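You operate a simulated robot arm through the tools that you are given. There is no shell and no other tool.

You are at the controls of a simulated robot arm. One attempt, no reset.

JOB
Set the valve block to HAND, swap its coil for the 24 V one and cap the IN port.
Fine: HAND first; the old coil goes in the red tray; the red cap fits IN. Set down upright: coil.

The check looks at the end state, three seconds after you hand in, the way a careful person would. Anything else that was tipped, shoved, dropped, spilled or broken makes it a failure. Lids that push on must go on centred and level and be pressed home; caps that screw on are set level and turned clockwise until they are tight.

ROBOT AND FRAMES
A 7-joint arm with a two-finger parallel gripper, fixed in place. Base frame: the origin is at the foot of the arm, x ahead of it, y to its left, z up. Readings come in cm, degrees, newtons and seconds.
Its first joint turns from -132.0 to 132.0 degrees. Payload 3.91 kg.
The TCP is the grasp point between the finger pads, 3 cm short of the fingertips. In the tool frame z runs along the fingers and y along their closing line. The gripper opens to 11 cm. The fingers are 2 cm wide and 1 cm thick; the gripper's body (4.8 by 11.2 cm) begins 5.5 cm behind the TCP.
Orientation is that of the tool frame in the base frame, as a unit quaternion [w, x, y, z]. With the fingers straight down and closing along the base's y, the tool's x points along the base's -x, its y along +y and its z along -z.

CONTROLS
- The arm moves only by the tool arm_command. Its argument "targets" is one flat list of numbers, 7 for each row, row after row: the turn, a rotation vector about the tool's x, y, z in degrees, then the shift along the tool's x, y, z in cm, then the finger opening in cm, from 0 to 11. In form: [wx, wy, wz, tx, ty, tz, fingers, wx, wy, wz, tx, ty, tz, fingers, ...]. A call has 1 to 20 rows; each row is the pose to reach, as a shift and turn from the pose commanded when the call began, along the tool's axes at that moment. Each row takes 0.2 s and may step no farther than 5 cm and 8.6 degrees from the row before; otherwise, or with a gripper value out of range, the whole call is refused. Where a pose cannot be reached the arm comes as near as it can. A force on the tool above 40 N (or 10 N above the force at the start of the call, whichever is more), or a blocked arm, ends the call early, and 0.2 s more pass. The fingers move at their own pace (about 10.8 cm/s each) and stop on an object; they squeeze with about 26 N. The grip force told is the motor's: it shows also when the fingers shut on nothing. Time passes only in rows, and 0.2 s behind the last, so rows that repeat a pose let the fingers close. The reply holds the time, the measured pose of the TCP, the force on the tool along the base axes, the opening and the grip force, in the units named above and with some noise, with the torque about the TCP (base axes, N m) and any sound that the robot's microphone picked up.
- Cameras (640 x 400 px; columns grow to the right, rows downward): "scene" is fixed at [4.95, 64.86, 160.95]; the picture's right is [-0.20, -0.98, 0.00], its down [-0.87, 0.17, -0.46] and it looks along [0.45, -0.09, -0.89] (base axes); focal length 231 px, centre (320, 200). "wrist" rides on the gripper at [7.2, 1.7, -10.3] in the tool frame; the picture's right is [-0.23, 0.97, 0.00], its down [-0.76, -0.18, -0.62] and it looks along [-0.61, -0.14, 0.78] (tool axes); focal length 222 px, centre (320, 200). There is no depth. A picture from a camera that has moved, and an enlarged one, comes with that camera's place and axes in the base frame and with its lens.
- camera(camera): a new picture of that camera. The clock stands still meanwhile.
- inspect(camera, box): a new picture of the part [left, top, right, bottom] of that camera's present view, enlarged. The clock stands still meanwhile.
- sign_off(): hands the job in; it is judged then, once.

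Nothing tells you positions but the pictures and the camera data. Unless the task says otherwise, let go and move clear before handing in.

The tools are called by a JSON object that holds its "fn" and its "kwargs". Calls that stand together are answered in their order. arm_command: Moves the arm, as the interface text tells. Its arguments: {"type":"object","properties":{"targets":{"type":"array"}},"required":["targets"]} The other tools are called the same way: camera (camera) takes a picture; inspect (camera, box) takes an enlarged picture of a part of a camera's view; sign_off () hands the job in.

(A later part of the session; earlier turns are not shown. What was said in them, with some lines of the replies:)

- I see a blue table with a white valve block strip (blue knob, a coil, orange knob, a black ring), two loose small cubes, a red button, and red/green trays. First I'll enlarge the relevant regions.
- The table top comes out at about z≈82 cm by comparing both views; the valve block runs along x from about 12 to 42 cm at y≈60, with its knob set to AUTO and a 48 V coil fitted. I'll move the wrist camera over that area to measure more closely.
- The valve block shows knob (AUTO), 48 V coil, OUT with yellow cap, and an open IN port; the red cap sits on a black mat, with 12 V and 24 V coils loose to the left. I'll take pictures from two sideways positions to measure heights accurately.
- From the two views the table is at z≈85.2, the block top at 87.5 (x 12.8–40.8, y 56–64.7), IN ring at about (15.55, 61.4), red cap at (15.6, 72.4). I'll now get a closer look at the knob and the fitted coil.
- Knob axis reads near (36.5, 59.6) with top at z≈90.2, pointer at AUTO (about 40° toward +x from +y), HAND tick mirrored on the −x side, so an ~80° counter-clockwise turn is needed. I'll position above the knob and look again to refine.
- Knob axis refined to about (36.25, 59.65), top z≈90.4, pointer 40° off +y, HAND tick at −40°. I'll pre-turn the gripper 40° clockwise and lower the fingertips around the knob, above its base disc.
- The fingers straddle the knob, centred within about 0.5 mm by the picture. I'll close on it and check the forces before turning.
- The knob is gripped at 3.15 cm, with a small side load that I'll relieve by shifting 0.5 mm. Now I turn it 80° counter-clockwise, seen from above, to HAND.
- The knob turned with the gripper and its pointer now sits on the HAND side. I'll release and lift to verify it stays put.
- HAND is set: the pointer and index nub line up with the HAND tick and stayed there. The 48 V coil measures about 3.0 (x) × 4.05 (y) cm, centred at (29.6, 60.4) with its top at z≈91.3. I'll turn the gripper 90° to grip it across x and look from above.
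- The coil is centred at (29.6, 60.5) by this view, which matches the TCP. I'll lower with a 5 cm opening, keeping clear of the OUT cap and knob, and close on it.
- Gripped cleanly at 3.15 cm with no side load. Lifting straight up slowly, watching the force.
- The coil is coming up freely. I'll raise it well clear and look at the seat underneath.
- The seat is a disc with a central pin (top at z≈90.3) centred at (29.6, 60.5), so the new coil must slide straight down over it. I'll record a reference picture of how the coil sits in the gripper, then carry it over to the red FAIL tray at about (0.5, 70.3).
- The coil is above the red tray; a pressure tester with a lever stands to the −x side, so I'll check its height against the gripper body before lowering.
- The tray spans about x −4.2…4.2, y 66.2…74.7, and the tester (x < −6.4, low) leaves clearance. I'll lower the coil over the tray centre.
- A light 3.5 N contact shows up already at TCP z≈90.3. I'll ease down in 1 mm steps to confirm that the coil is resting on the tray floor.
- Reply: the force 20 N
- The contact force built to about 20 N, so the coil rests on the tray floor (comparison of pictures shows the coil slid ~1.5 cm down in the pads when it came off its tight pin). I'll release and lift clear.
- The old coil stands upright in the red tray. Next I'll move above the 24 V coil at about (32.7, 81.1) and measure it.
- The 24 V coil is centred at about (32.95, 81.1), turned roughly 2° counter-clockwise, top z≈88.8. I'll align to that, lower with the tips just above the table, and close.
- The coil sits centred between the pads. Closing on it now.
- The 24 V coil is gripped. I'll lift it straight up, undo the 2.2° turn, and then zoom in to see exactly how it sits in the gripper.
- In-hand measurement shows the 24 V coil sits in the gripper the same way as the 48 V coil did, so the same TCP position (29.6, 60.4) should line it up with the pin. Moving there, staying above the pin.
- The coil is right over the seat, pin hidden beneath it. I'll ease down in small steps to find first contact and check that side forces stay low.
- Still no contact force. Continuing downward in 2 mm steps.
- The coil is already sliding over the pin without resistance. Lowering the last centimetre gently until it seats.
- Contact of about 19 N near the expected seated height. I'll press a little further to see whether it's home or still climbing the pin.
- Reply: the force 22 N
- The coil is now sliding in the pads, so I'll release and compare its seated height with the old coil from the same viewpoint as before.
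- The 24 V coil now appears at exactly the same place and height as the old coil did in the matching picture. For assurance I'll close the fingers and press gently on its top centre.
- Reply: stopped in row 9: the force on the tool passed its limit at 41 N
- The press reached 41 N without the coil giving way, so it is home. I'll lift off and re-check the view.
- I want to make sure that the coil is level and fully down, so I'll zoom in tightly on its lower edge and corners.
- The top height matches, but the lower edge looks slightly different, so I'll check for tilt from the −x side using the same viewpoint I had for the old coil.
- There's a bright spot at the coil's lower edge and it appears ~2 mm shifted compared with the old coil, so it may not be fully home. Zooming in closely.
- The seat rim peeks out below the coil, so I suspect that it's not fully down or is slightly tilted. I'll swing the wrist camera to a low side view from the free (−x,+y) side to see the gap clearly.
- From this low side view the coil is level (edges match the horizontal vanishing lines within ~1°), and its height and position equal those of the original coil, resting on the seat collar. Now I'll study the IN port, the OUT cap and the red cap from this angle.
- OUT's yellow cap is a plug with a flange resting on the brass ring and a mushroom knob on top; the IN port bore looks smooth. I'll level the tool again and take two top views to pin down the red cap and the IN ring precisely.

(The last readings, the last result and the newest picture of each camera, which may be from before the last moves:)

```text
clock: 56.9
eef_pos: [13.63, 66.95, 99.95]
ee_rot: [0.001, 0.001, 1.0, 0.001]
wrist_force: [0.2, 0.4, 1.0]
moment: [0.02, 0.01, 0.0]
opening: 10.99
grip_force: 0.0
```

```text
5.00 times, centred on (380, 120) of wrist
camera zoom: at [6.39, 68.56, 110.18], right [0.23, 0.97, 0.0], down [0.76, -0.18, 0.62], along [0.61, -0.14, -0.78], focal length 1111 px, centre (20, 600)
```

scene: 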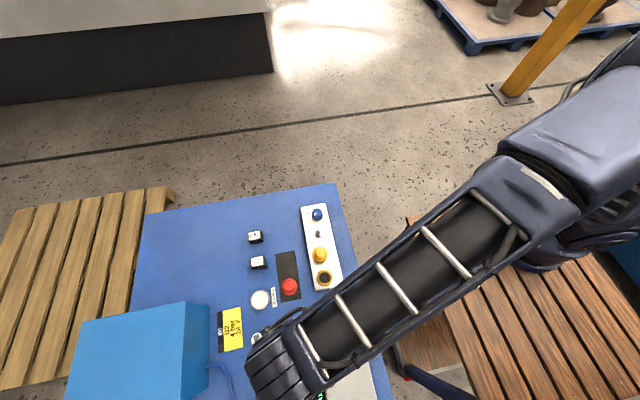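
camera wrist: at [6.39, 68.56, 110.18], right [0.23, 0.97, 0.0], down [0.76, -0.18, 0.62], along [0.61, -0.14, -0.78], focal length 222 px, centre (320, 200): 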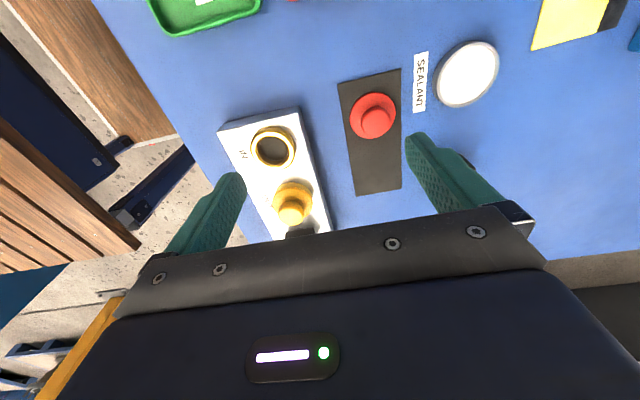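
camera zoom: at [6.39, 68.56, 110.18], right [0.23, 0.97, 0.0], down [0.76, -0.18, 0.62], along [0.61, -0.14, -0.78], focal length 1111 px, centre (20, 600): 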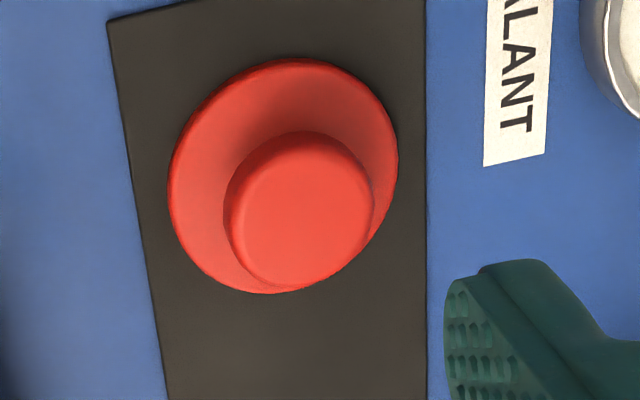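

{"fn": "inspect", "kwargs": {"camera": "wrist", "box": [235, 110, 315, 180]}}

{"fn": "arm_command", "kwargs": {"targets": [0, 0, 0, 3.2, 0, 0, 11, 0, 0, 0, 6.4, 0, 0, 11, 0, 0, 0, 9.6, 0, 0, 11, 0, 0, 0, 9.6, 0, 0, 11]}}

{"fn": "camera", "kwargs": {"camera": "wrist"}}

{"fn": "inspect", "kwargs": {"camera": "wrist", "box": [240, 160, 320, 230]}}

{"fn": "inspect", "kwargs": {"camera": "wrist", "box": [320, 150, 420, 220]}}

```text
5.71 times, centred on (275, 145) of wrist
camera zoom: at [6.39, 68.56, 110.18], right [0.23, 0.97, 0.0], down [0.76, -0.18, 0.62], along [0.61, -0.14, -0.78], focal length 1269 px, centre (577, 514)
```

zoom: 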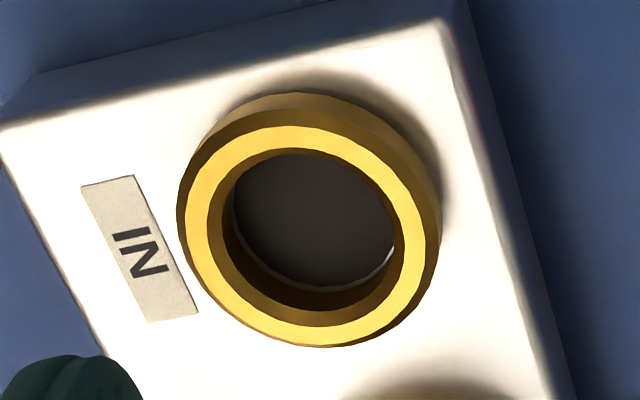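

```text
clock: 57.9
eef_pos: [3.95, 67.02, 99.85]
ee_rot: [0.001, -0.001, 1.0, 0.001]
wrist_force: [0.1, -0.6, 0.3]
moment: [0.0, 0.01, -0.01]
opening: 10.98
grip_force: 0.2
```

```text
taken
camera wrist: at [-3.25, 68.54, 110.18], right [0.23, 0.97, 0.0], down [0.76, -0.18, 0.62], along [0.61, -0.14, -0.78], focal length 222 px, centre (320, 200)
```

wrist: 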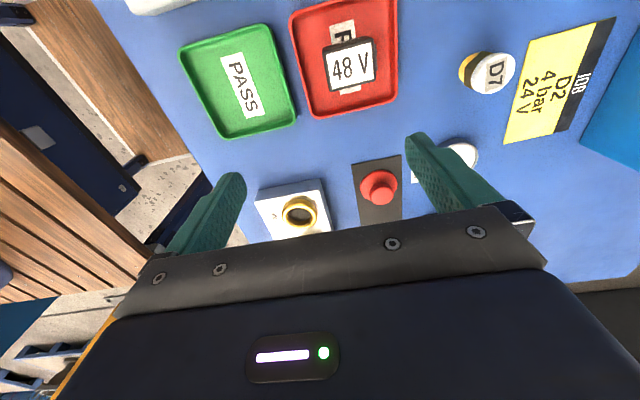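

```text
5.71 times, centred on (280, 195) of wrist
camera zoom: at [-3.25, 68.54, 110.18], right [0.23, 0.97, 0.0], down [0.76, -0.18, 0.62], along [0.61, -0.14, -0.78], focal length 1269 px, centre (549, 229)
```

zoom: 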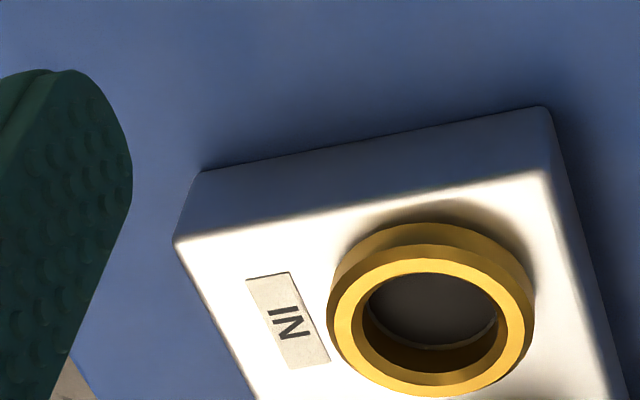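

```text
5.71 times, centred on (370, 185) of wrist
camera zoom: at [-3.25, 68.54, 110.18], right [0.23, 0.97, 0.0], down [0.76, -0.18, 0.62], along [0.61, -0.14, -0.78], focal length 1269 px, centre (34, 286)
```

zoom: 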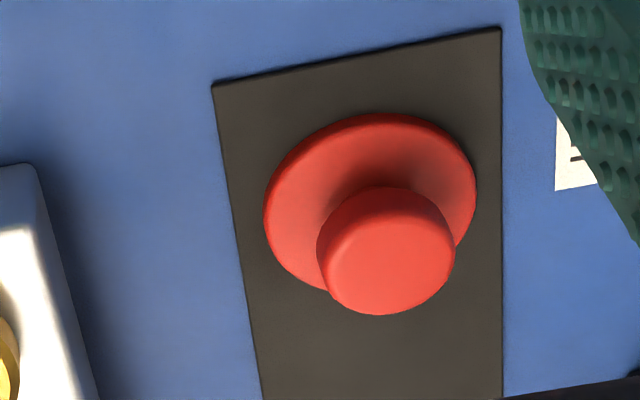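

The red cap's knob (≈3.1 cm wide, top z≈87.2) is centred near (15.55, 72.33), and the IN ring at (15.6, 61.3) with its top at z≈88.7. I'll move above the red cap with the gripper yawed −40° (leaving room to turn clockwise if needed) and check the centring.

{"fn": "arm_command", "kwargs": {"targets": [0, 0, -8, -2.3, 1.07, 0.5, 8, 0, 0, -16, -4.6, 2.13, 1, 6, 0, 0, -24, -6.9, 3.2, 2, 5, 0, 0, -32, -9.2, 4.26, 3, 5, 0, 0, -40, -11.53, 5.33, 4, 5, 0, 0, -40, -11.53, 5.33, 5, 5, 0, 0, -40, -11.53, 5.33, 5, 5]}}

{"fn": "camera", "kwargs": {"camera": "wrist"}}

{"fn": "inspect", "kwargs": {"camera": "wrist", "box": [260, 90, 380, 190]}}

```text
clock: 59.5
eef_pos: [15.62, 72.4, 94.93]
ee_rot: [0.001, -0.342, 0.94, 0.001]
wrist_force: [-0.5, 1.0, -0.1]
moment: [0.01, 0.01, -0.02]
opening: 5.05
grip_force: 0.0
```

```text
taken
camera wrist: at [9.04, 68.87, 105.13], right [-0.45, 0.89, 0.0], down [0.7, 0.35, 0.62], along [0.56, 0.28, -0.78], focal length 222 px, centre (320, 200)
```

wrist: 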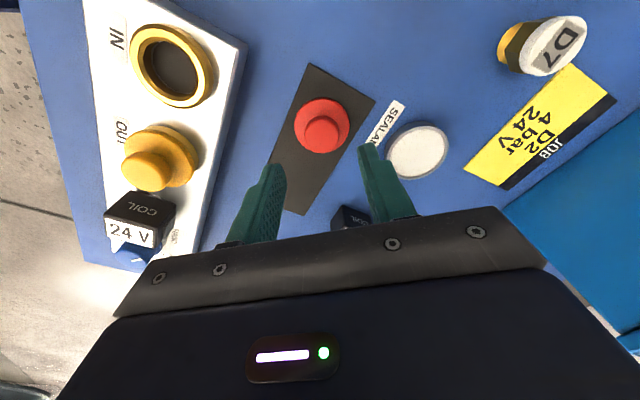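

```text
4.00 times, centred on (320, 140) of wrist
camera zoom: at [9.04, 68.87, 105.13], right [-0.45, 0.89, 0.0], down [0.7, 0.35, 0.62], along [0.56, 0.28, -0.78], focal length 888 px, centre (320, 440)
```

zoom: 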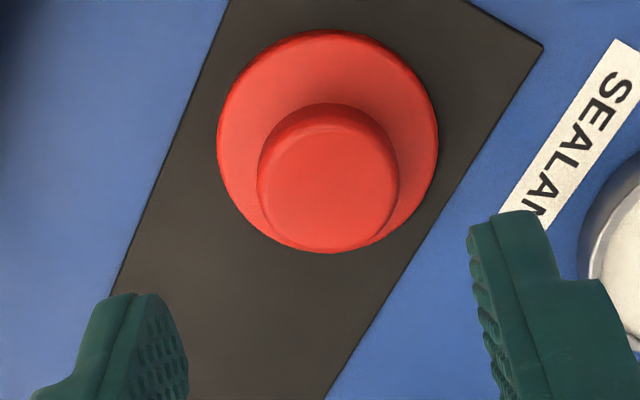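

The cap is about 1.7 mm off along the closing axis; I'll correct for that and lower until the tips surround the knob just above the flange.

{"fn": "arm_command", "kwargs": {"targets": [0, 0, 0, -0.05, 0.17, 1.5, 5, 0, 0, 0, -0.05, 0.17, 3, 5, 0, 0, 0, -0.05, 0.17, 4.2, 5, 0, 0, 0, -0.05, 0.17, 5, 5, 0, 0, 0, -0.05, 0.17, 5.4, 5, 0, 0, 0, -0.05, 0.17, 5.7, 5, 0, 0, 0, -0.05, 0.17, 5.7, 5]}}

{"fn": "inspect", "kwargs": {"camera": "wrist", "box": [240, 100, 400, 220]}}

```text
clock: 61.1
eef_pos: [15.49, 72.44, 89.13]
ee_rot: [0.0, -0.342, 0.94, -0.001]
wrist_force: [-0.3, -1.0, 0.8]
moment: [-0.03, 0.02, 0.03]
opening: 5.0
grip_force: 0.0
```

```text
3.33 times, centred on (320, 160) of wrist
camera zoom: at [8.9, 69.01, 99.41], right [-0.45, 0.89, 0.0], down [0.7, 0.35, 0.62], along [0.56, 0.28, -0.78], focal length 740 px, centre (320, 333)
```

zoom: 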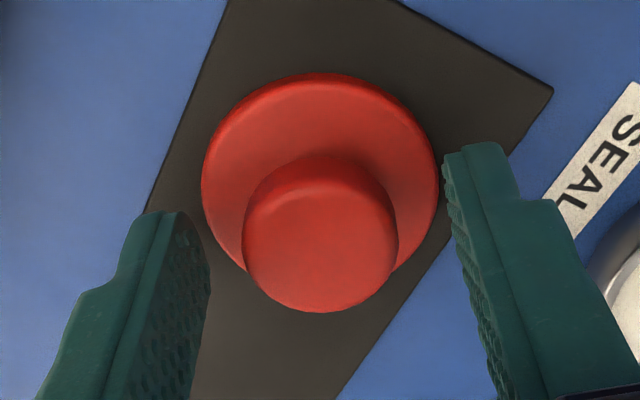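

The knob is centred between the pads. Closing on it.

{"fn": "arm_command", "kwargs": {"targets": [0, 0, 0, 0, 0, 0, 3.4, 0, 0, 0, 0, 0, 0, 2, 0, 0, 0, 0, 0, 0, 0, 0, 0, 0, 0, 0, 0, 0]}}

{"fn": "inspect", "kwargs": {"camera": "wrist", "box": [240, 100, 400, 220]}}

```text
clock: 62.1
eef_pos: [15.46, 72.53, 89.14]
ee_rot: [0.001, -0.342, 0.94, -0.001]
wrist_force: [0.0, 0.5, -0.6]
moment: [0.03, -0.03, -0.03]
opening: 2.73
grip_force: 26.1
```

```text
3.33 times, centred on (320, 160) of wrist
camera zoom: at [8.9, 69.01, 99.42], right [-0.45, 0.89, 0.0], down [0.7, 0.35, 0.62], along [0.56, 0.28, -0.78], focal length 740 px, centre (320, 333)
```

zoom: 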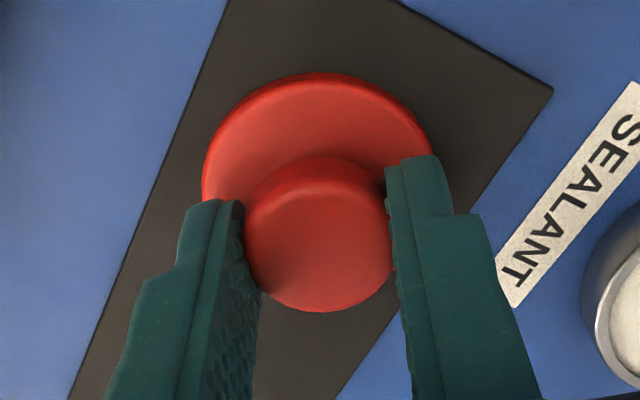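

The cap's knob is gripped at 2.73 cm. Lifting slowly and checking.

{"fn": "arm_command", "kwargs": {"targets": [0, 0, 0, 0, 0, -0.3, 0, 0, 0, 0, 0, 0, -0.7, 0, 0, 0, 0, 0, 0, -1.2, 0, 0, 0, 0, 0, 0, -2.5, 0, 0, 0, 0, 0, 0, -4, 0, 0, 0, 0, 0, 0, -6, 0, 0, 0, 0, 0, 0, -8, 0, 0, 0, 0, 0, 0, -8, 0]}}

{"fn": "camera", "kwargs": {"camera": "wrist"}}

{"fn": "inspect", "kwargs": {"camera": "wrist", "box": [240, 100, 400, 220]}}

{"fn": "inspect", "kwargs": {"camera": "scene", "box": [250, 240, 350, 310]}}

```text
clock: 63.9
eef_pos: [15.5, 72.48, 97.29]
ee_rot: [0.0, -0.342, 0.94, 0.001]
wrist_force: [0.5, 0.4, -0.3]
moment: [-0.02, 0.0, 0.0]
opening: 2.73
grip_force: 25.6
```

```text
taken
camera wrist: at [8.89, 69.04, 107.43], right [-0.45, 0.89, 0.0], down [0.7, 0.35, 0.62], along [0.56, 0.28, -0.78], focal length 222 px, centre (320, 200)
```

wrist: 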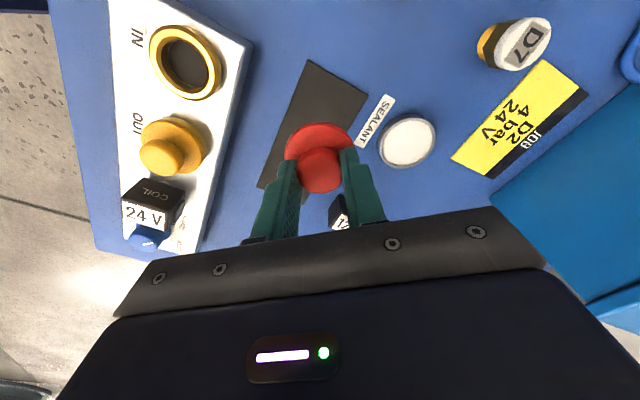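

```text
3.33 times, centred on (320, 160) of wrist
camera zoom: at [8.89, 69.04, 107.43], right [-0.45, 0.89, 0.0], down [0.7, 0.35, 0.62], along [0.56, 0.28, -0.78], focal length 740 px, centre (320, 333)
```

zoom: 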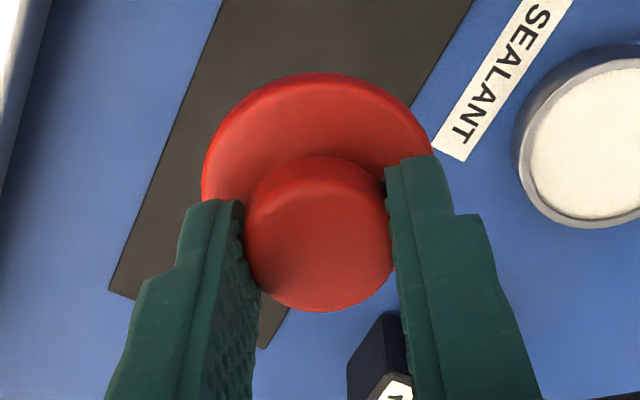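

```text
5.71 times, centred on (300, 275) of scene
camera zoom: at [4.95, 64.86, 160.95], right [-0.2, -0.98, 0.0], down [-0.87, 0.17, -0.46], along [0.45, -0.09, -0.89], focal length 1319 px, centre (434, -229)
```

zoom: 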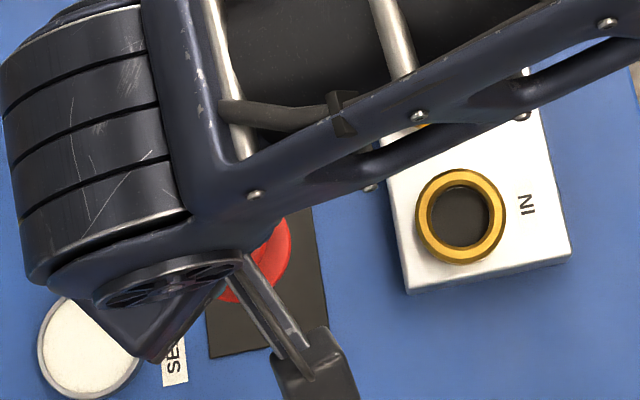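

The cap is held firmly and level. Carrying it over the IN port and checking alignment from above.

{"fn": "arm_command", "kwargs": {"targets": [0, 0, 0, 1.78, -2.16, 0, 0, 0, 0, 0, 3.56, -4.31, 0, 0, 0, 0, 0, 5.35, -6.47, 0, 0, 0, 0, 0, 7.13, -8.62, 0, 0, 0, 0, 0, 7.13, -8.62, 0, 0, 0, 0, 0, 7.13, -8.62, 1.5, 0, 0, 0, 0, 7.13, -8.62, 2.8, 0, 0, 0, 0, 7.13, -8.62, 2.8, 0]}}

{"fn": "camera", "kwargs": {"camera": "wrist"}}

{"fn": "inspect", "kwargs": {"camera": "wrist", "box": [240, 90, 400, 210]}}

{"fn": "inspect", "kwargs": {"camera": "scene", "box": [295, 255, 355, 295]}}

```text
clock: 65.7
eef_pos: [15.57, 61.32, 94.4]
ee_rot: [0.0, -0.342, 0.94, 0.001]
wrist_force: [0.2, 0.1, 0.4]
moment: [0.01, 0.0, 0.01]
opening: 2.75
grip_force: 25.9
```

```text
taken
camera wrist: at [8.98, 57.82, 104.61], right [-0.45, 0.89, 0.0], down [0.7, 0.35, 0.62], along [0.56, 0.28, -0.78], focal length 222 px, centre (320, 200)
```

wrist: 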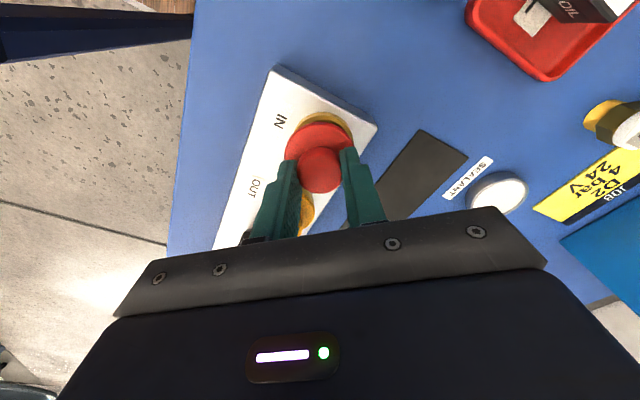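

```text
3.33 times, centred on (320, 150) of wrist
camera zoom: at [8.98, 57.82, 104.61], right [-0.45, 0.89, 0.0], down [0.7, 0.35, 0.62], along [0.56, 0.28, -0.78], focal length 740 px, centre (320, 367)
```

zoom: 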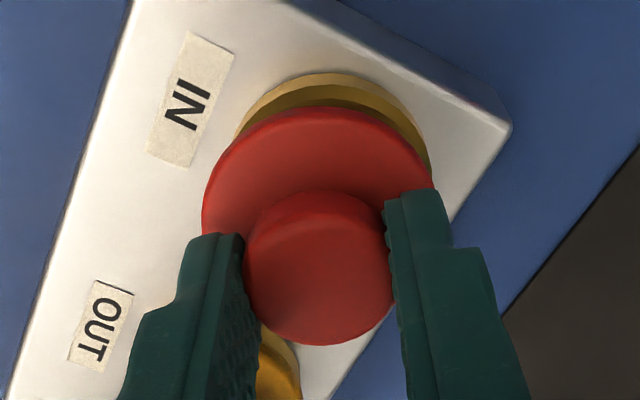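

```text
10.00 times, centred on (325, 275) of scene
camera zoom: at [4.95, 64.86, 160.95], right [-0.2, -0.98, 0.0], down [-0.87, 0.17, -0.46], along [0.45, -0.09, -0.89], focal length 2309 px, centre (270, -550)
```

zoom: 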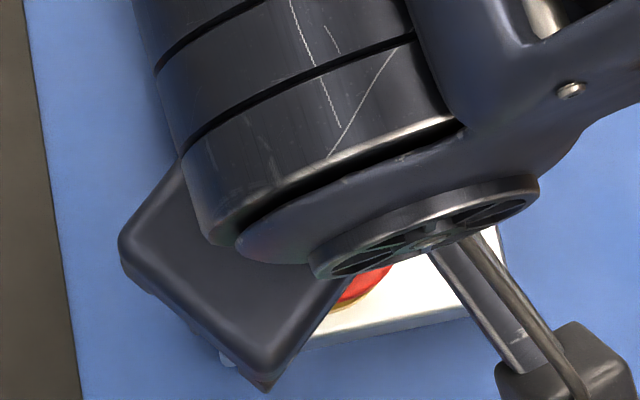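

The flange is centred on the TCP, but the ring's visible arc suggests that the port is 2–3 mm further along. I'll zoom in tightly to measure that before lowering.

{"fn": "inspect", "kwargs": {"camera": "wrist", "box": [285, 105, 365, 155]}}

{"fn": "inspect", "kwargs": {"camera": "wrist", "box": [325, 115, 375, 150]}}

{"fn": "inspect", "kwargs": {"camera": "wrist", "box": [275, 115, 325, 150]}}

```text
8.00 times, centred on (325, 130) of wrist
camera zoom: at [8.98, 57.82, 104.61], right [-0.45, 0.89, 0.0], down [0.7, 0.35, 0.62], along [0.56, 0.28, -0.78], focal length 1777 px, centre (280, 760)
```

zoom: 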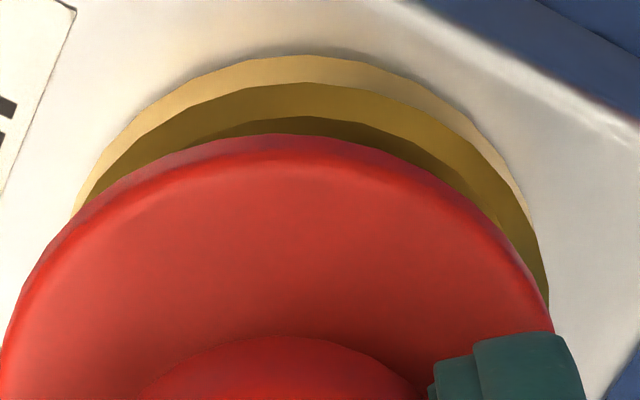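

```text
11.43 times, centred on (350, 132) of wrist
camera zoom: at [8.98, 57.82, 104.61], right [-0.45, 0.89, 0.0], down [0.7, 0.35, 0.62], along [0.56, 0.28, -0.78], focal length 2538 px, centre (-23, 971)
```

zoom: 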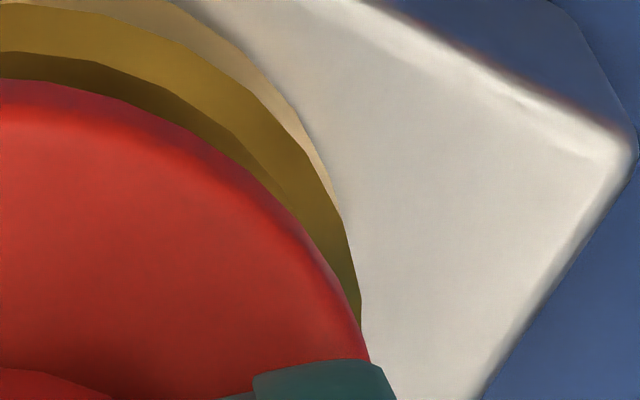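

```text
11.43 times, centred on (300, 132) of wrist
camera zoom: at [8.98, 57.82, 104.61], right [-0.45, 0.89, 0.0], down [0.7, 0.35, 0.62], along [0.56, 0.28, -0.78], focal length 2538 px, centre (549, 971)
```

zoom: 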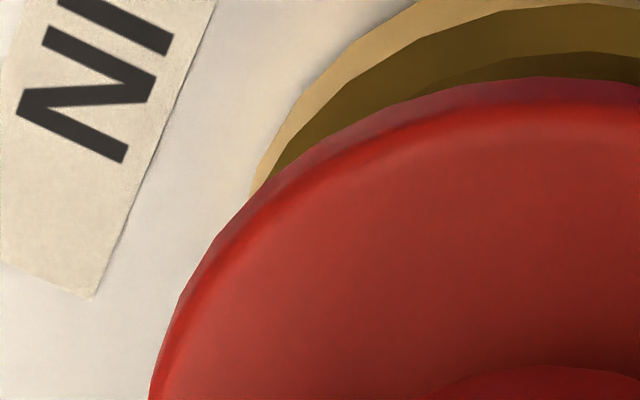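

By this view the port centre lies about 1–3 mm off (−x_t, +y_t). I'll apply part of that correction, lower to a small gap where parallax is minimal, and compare the flange and ring outlines again.

{"fn": "arm_command", "kwargs": {"targets": [0, 0, 0, -0.15, 0.1, 0, 0, 0, 0, 0, -0.15, 0.1, 0.4, 0, 0, 0, 0, -0.15, 0.1, 0.8, 0, 0, 0, 0, -0.15, 0.1, 1.1, 0, 0, 0, 0, -0.15, 0.1, 1.1, 0]}}

{"fn": "inspect", "kwargs": {"camera": "wrist", "box": [270, 100, 370, 160]}}

{"fn": "inspect", "kwargs": {"camera": "wrist", "box": [230, 90, 390, 200]}}

```text
clock: 66.9
eef_pos: [15.64, 61.58, 93.18]
ee_rot: [0.001, -0.341, 0.94, 0.001]
wrist_force: [-0.6, -0.9, 0.7]
moment: [-0.04, -0.02, -0.02]
opening: 2.71
grip_force: 26.2
```

```text
6.40 times, centred on (320, 130) of wrist
camera zoom: at [9.04, 58.02, 103.5], right [-0.45, 0.89, 0.0], down [0.7, 0.35, 0.62], along [0.56, 0.28, -0.78], focal length 1422 px, centre (320, 648)
```

zoom: 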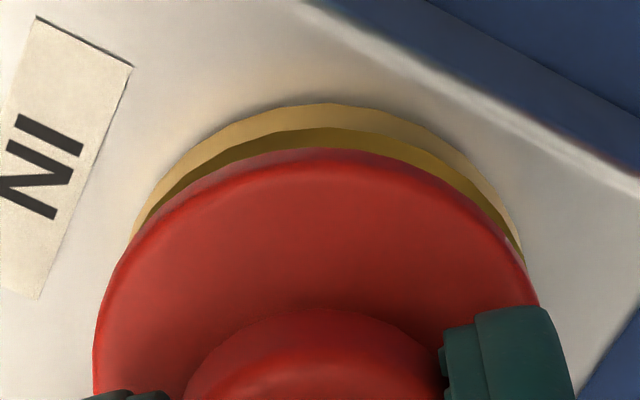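

```text
3.64 times, centred on (310, 145) of wrist
camera zoom: at [9.04, 58.02, 103.5], right [-0.45, 0.89, 0.0], down [0.7, 0.35, 0.62], along [0.56, 0.28, -0.78], focal length 808 px, centre (356, 400)
```

zoom: 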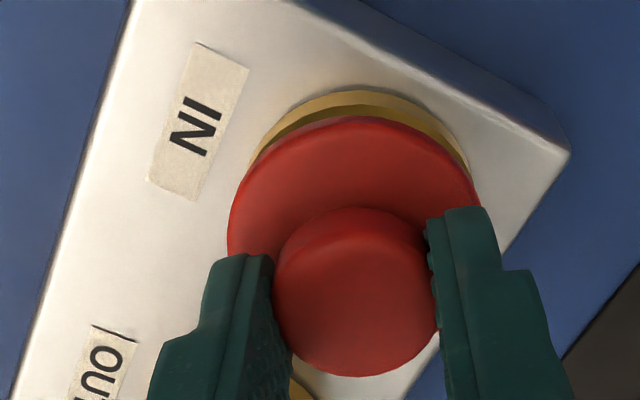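

Across this viewing direction the cap and ring now agree within 0.5 mm. To measure the other axis equally well I'll rotate the gripper 88° in place (cap still held above the ring) and look from there.

{"fn": "arm_command", "kwargs": {"targets": [0, 0, 8, 0, 0, -0.3, 0, 0, 0, 16, 0, 0, -0.3, 0, 0, 0, 24, 0, 0, -0.3, 0, 0, 0, 32, 0, 0, -0.3, 0, 0, 0, 40, 0, 0, -0.3, 0, 0, 0, 48, 0, 0, -0.3, 0, 0, 0, 56, 0, 0, -0.3, 0, 0, 0, 64, 0, 0, -0.3, 0, 0, 0, 72, 0, 0, -0.3, 0, 0, 0, 80, 0, 0, -0.3, 0, 0, 0, 88, 0, 0, 0, 0, 0, 0, 88, 0, 0, 0, 0]}}

{"fn": "camera", "kwargs": {"camera": "wrist"}}

{"fn": "inspect", "kwargs": {"camera": "wrist", "box": [270, 100, 370, 160]}}

```text
clock: 69.5
eef_pos: [15.66, 61.48, 93.25]
ee_rot: [0.0, 0.408, 0.913, 0.001]
wrist_force: [-0.1, -0.2, -0.3]
moment: [0.02, 0.03, 0.01]
opening: 2.73
grip_force: 26.0
```

```text
taken
camera wrist: at [12.11, 67.87, 103.54], right [0.88, 0.48, 0.0], down [0.38, -0.69, 0.62], along [0.3, -0.54, -0.78], focal length 222 px, centre (320, 200)
```

wrist: 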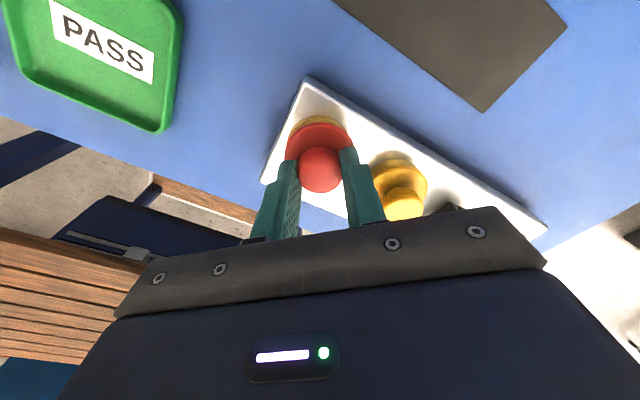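

```text
6.40 times, centred on (320, 130) of wrist
camera zoom: at [12.11, 67.87, 103.54], right [0.88, 0.48, 0.0], down [0.38, -0.69, 0.62], along [0.3, -0.54, -0.78], focal length 1422 px, centre (320, 648)
```

zoom: 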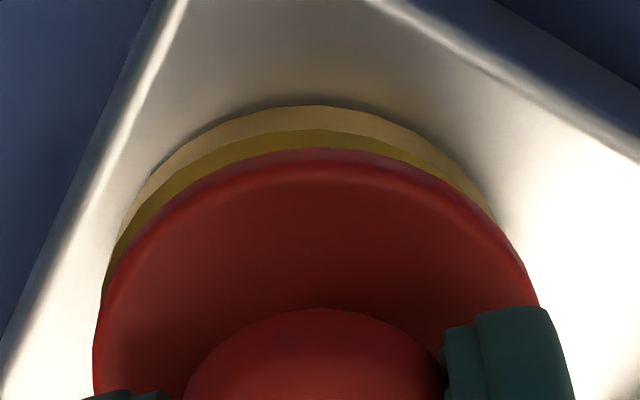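

From this side the ring centre shows up 1.3 mm to the left of the cap. I'll shift by (−1.4, 0) mm in base axes, rotate back, and re-verify from the first direction.

{"fn": "arm_command", "kwargs": {"targets": [0, 0, 0, 0.094, -0.098, 0, 0, 0, 0, 0, 0.094, -0.098, 0, 0]}}

{"fn": "inspect", "kwargs": {"camera": "wrist", "box": [270, 100, 370, 160]}}

{"fn": "arm_command", "kwargs": {"targets": [0, 0, -8, 0, 0, 0, 0, 0, 0, -16, 0, 0, 0, 0, 0, 0, -24, 0, 0, 0, 0, 0, 0, -32, 0, 0, 0, 0, 0, 0, -40, 0, 0, 0, 0, 0, 0, -48, 0, 0, 0, 0, 0, 0, -56, 0, 0, 0, 0, 0, 0, -64, 0, 0, 0, 0, 0, 0, -72, 0, 0, 0, 0, 0, 0, -80, 0, 0, 0, 0, 0, 0, -88, 0, 0, 0, 0, 0, 0, -88, 0, 0, 0, 0]}}

{"fn": "inspect", "kwargs": {"camera": "wrist", "box": [270, 100, 370, 160]}}

```text
clock: 70.1
eef_pos: [15.46, 61.51, 93.3]
ee_rot: [0.0, 0.407, 0.913, 0.0]
wrist_force: [0.0, -0.1, -0.4]
moment: [0.02, 0.0, 0.03]
opening: 2.73
grip_force: 25.8
```

```text
6.40 times, centred on (320, 130) of wrist
camera zoom: at [11.95, 67.86, 103.53], right [0.88, 0.48, 0.0], down [0.38, -0.69, 0.62], along [0.3, -0.54, -0.78], focal length 1422 px, centre (320, 648)
```

zoom: 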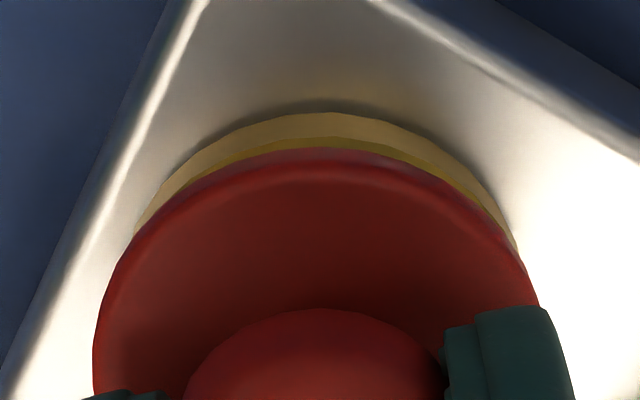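

```text
clock: 72.7
eef_pos: [15.55, 61.48, 93.37]
ee_rot: [0.001, -0.343, 0.939, 0.0]
wrist_force: [-0.5, -0.6, 0.2]
moment: [0.02, 0.03, 0.0]
opening: 2.74
grip_force: 26.2
```

```text
6.40 times, centred on (320, 130) of wrist
camera zoom: at [8.91, 57.95, 103.52], right [-0.45, 0.89, 0.0], down [0.7, 0.35, 0.62], along [0.56, 0.28, -0.78], focal length 1422 px, centre (320, 648)
```

zoom: 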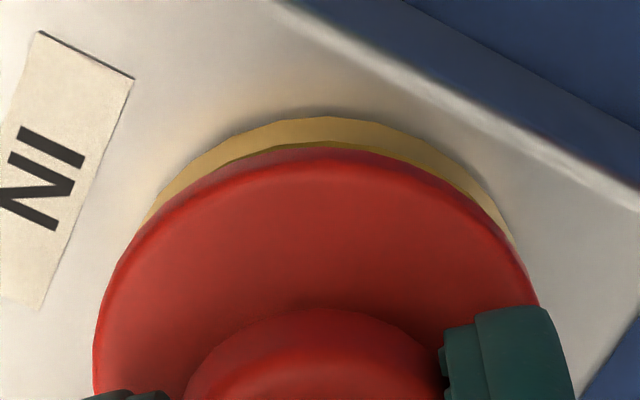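

Both perpendicular views now show the ring and cap centred on the same axis within about 0.3 mm. I'll lower the cap in 1 mm steps and watch for contact.

{"fn": "arm_command", "kwargs": {"targets": [0, 0, 0, 0, 0, 0.1, 0, 0, 0, 0, 0, 0, 0.2, 0, 0, 0, 0, 0, 0, 0.3, 0, 0, 0, 0, 0, 0, 0.3, 0]}}

{"fn": "inspect", "kwargs": {"camera": "wrist", "box": [270, 100, 370, 160]}}

```text
clock: 73.7
eef_pos: [15.59, 61.61, 92.99]
ee_rot: [0.001, -0.343, 0.939, 0.001]
wrist_force: [-0.3, -2.9, 7.5]
moment: [-0.1, -0.01, 0.01]
opening: 2.73
grip_force: 25.9
heard: snap
```

```text
6.40 times, centred on (320, 130) of wrist
camera zoom: at [8.9, 58.0, 103.26], right [-0.45, 0.89, 0.0], down [0.7, 0.35, 0.62], along [0.56, 0.28, -0.78], focal length 1422 px, centre (320, 648)
```

zoom: 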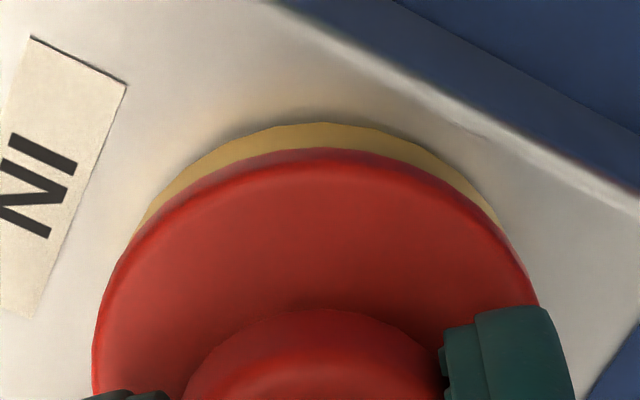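

I heard a snap: the cap has clicked onto the IN port. I'll press lightly once more to be sure it's home, then release and back off.

{"fn": "arm_command", "kwargs": {"targets": [0, 0, 0, 0, 0, 0.1, 0, 0, 0, 0, 0, 0, 0.1, 0]}}

{"fn": "inspect", "kwargs": {"camera": "wrist", "box": [270, 100, 370, 160]}}

```text
clock: 74.3
eef_pos: [15.47, 61.46, 92.97]
ee_rot: [0.002, -0.342, 0.94, 0.001]
wrist_force: [0.3, -5.0, 22.3]
moment: [-0.19, -0.01, 0.03]
opening: 2.73
grip_force: 26.2
```

```text
6.40 times, centred on (320, 130) of wrist
camera zoom: at [8.9, 57.99, 103.24], right [-0.45, 0.89, 0.0], down [0.7, 0.35, 0.63], along [0.56, 0.28, -0.78], focal length 1422 px, centre (320, 648)
```

zoom: 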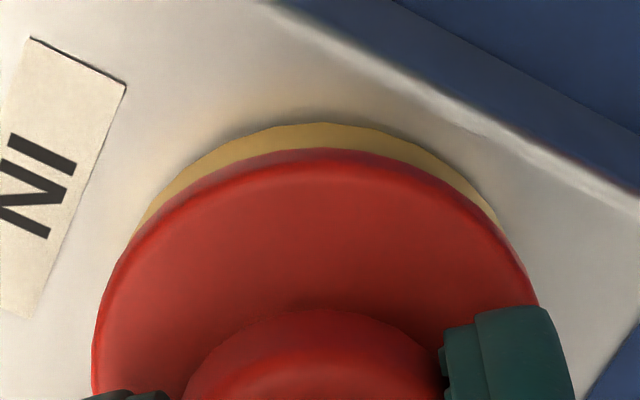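

The cap holds at 22 N without moving, so it's fully home. Releasing and rising to inspect.

{"fn": "arm_command", "kwargs": {"targets": [0, 0, 0, 0, 0, -0.12, 0, 0, 0, 0, 0, 0, -0.12, 3.4, 0, 0, 0, 0, 0, -0.12, 5, 0, 0, 0, 0, 0, -0.12, 5, 0, 0, 0, 0, 0, -1, 5, 0, 0, 0, 0, 0, -3, 5, 0, 0, 0, 0, 0, -5.5, 5, 0, 0, 0, 0, 0, -8, 5, 0, 0, 0, 0, 0, -8, 5]}}

{"fn": "camera", "kwargs": {"camera": "wrist"}}

{"fn": "inspect", "kwargs": {"camera": "wrist", "box": [240, 70, 400, 180]}}

```text
clock: 76.3
eef_pos: [15.49, 61.55, 100.86]
ee_rot: [0.0, -0.342, 0.94, 0.001]
wrist_force: [0.0, -0.4, 0.0]
moment: [0.05, -0.02, 0.01]
opening: 4.99
grip_force: 0.0
```

```text
taken
camera wrist: at [8.98, 58.01, 111.13], right [-0.45, 0.89, 0.0], down [0.7, 0.35, 0.62], along [0.56, 0.28, -0.78], focal length 222 px, centre (320, 200)
```

wrist: 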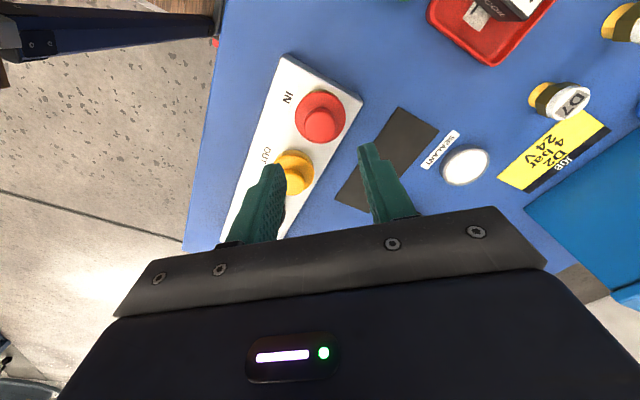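

```text
3.64 times, centred on (320, 125) of wrist
camera zoom: at [8.98, 58.01, 111.13], right [-0.45, 0.89, 0.0], down [0.7, 0.35, 0.62], along [0.56, 0.28, -0.78], focal length 808 px, centre (320, 473)
```

zoom: 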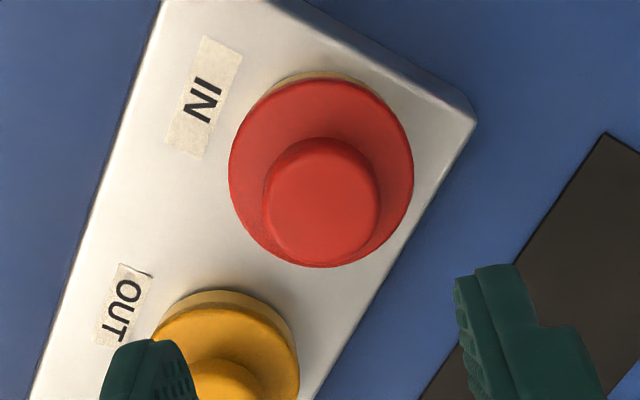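

The red cap sits squarely on IN, flange covering the ring like the OUT cap does. I'll move the arm clear to its starting pose and use the fixed scene camera, with the same framing as at the start, for a final comparison of everything.

{"fn": "arm_command", "kwargs": {"targets": [0, 0, 0, 0, 0, -3, 6, 0, 0, 8, -2, -3.1, -6, 8, 0, 0, 16, -4, -6.2, -8, 10, 0, 0, 24, -6, -9.3, -10, 11, 0, 0, 32, -8, -12.5, -12, 11, 0, 0, 40, -10, -15.6, -14, 11, 0, 0, 40, -12, -18.7, -16, 11, 0, 0, 40, -14, -21.8, -18, 11, 0, 0, 40, -16, -25, -19.5, 11, 0, 0, 40, -18.1, -28.2, -20.5, 11, 0, 0, 40, -18.1, -28.2, -20.5, 11]}}

{"fn": "camera", "kwargs": {"camera": "scene"}}

{"fn": "inspect", "kwargs": {"camera": "scene", "box": [280, 190, 360, 300]}}

{"fn": "inspect", "kwargs": {"camera": "scene", "box": [220, 210, 320, 300]}}

{"fn": "inspect", "kwargs": {"camera": "scene", "box": [200, 280, 400, 400]}}

```text
clock: 78.7
eef_pos: [47.39, 51.36, 121.42]
ee_rot: [0.001, 0.001, 1.0, 0.001]
wrist_force: [-0.6, 0.3, -0.6]
moment: [0.0, -0.01, 0.01]
opening: 11.0
grip_force: 0.0
```

```text
taken
```

scene: 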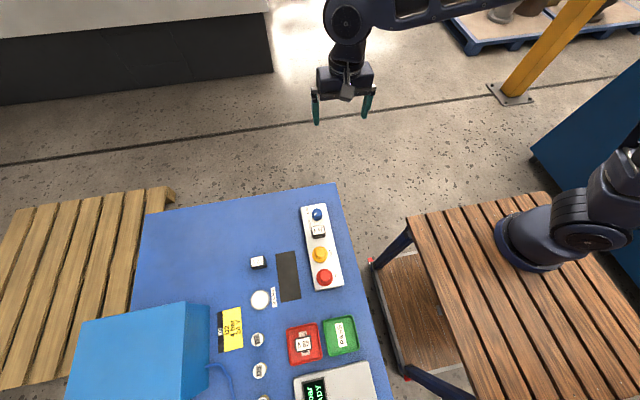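

```text
3.64 times, centred on (320, 245) of scene
camera zoom: at [4.95, 64.86, 160.95], right [-0.2, -0.98, 0.0], down [-0.87, 0.17, -0.46], along [0.45, -0.09, -0.89], focal length 840 px, centre (320, 36)
```

zoom: 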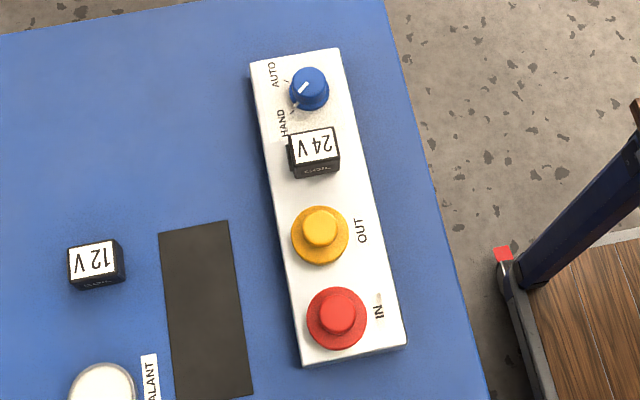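

```text
4.44 times, centred on (270, 255) of scene
camera zoom: at [4.95, 64.86, 160.95], right [-0.2, -0.98, 0.0], down [-0.87, 0.17, -0.46], along [0.45, -0.09, -0.89], focal length 1026 px, centre (542, -44)
```

zoom: 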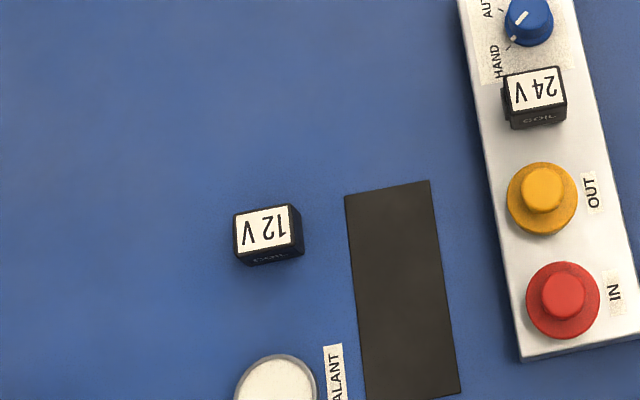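

```text
3.20 times, centred on (300, 340) of scene
camera zoom: at [4.95, 64.86, 160.95], right [-0.2, -0.98, 0.0], down [-0.87, 0.17, -0.46], along [0.45, -0.09, -0.89], focal length 739 px, centre (384, -248)
```

zoom: 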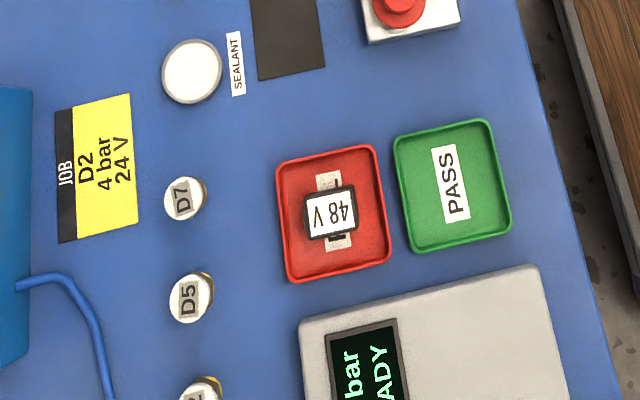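

Knob at HAND, 24 V coil on the block, red cap on IN, and the 48 V coil upright in the red tray; nothing else appears disturbed. I'll zoom tightly for a last check of the coil and the caps.

{"fn": "inspect", "kwargs": {"camera": "scene", "box": [305, 218, 337, 238]}}

{"fn": "inspect", "kwargs": {"camera": "scene", "box": [304, 240, 344, 292]}}

{"fn": "inspect", "kwargs": {"camera": "scene", "box": [304, 204, 336, 224]}}

```text
16.00 times, centred on (321, 228) of scene
camera zoom: at [4.95, 64.86, 160.95], right [-0.2, -0.98, 0.0], down [-0.87, 0.17, -0.46], along [0.45, -0.09, -0.89], focal length 3694 px, centre (304, -248)
```

zoom: 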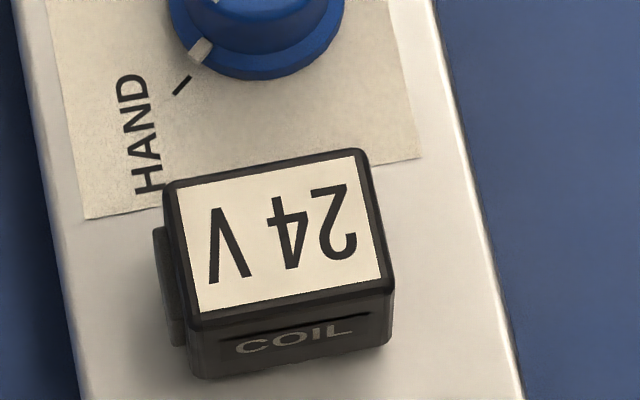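

```text
7.69 times, centred on (324, 266) of scene
camera zoom: at [4.95, 64.86, 160.95], right [-0.2, -0.98, 0.0], down [-0.87, 0.17, -0.46], along [0.45, -0.09, -0.89], focal length 1776 px, centre (289, -308)
```

zoom: 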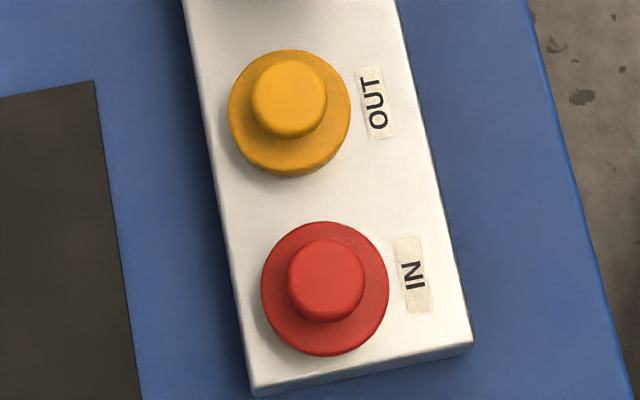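

```text
16.00 times, centred on (320, 214) of scene
camera zoom: at [4.95, 64.86, 160.95], right [-0.2, -0.98, 0.0], down [-0.87, 0.17, -0.46], along [0.45, -0.09, -0.89], focal length 3694 px, centre (320, -24)
```

zoom: 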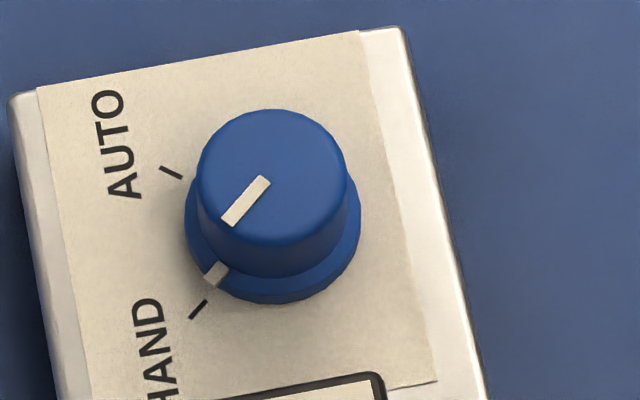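

All pictures agree. The selector points at HAND and the 24 V coil sits on the pin at the old coil's height. The red cap snapped onto IN, centred and level, and the 48 V coil stands upright in the red tray. The arm is clear, so I'm handing in.

{"fn": "sign_off", "kwargs": {}}

```text
The job is handed in.
```

The job is handed in; no verdict has come back yet. The arm is back at its starting pose with the gripper open.

- **HAND:** I turned the selector from AUTO to HAND first. It stayed on the HAND mark after I let go.
- **Coil swap:** The 48 V coil came off and stands upright in the red tray. The 24 V coil is on the pin at the old coil's position and height, to within about 1–2 mm in the pictures. It did not give when I pressed on it with about 41 N.
- **IN port:** The red cap snapped onto IN, then held still under a further 22 N press. In the pictures it sits centred and level.

The 24 V coil made no click as it seated. I judged it home from the matching height and the press test. The pictures allow up to about 1.5° of turn or tilt.

Nothing else looked moved or knocked over in the final pictures.
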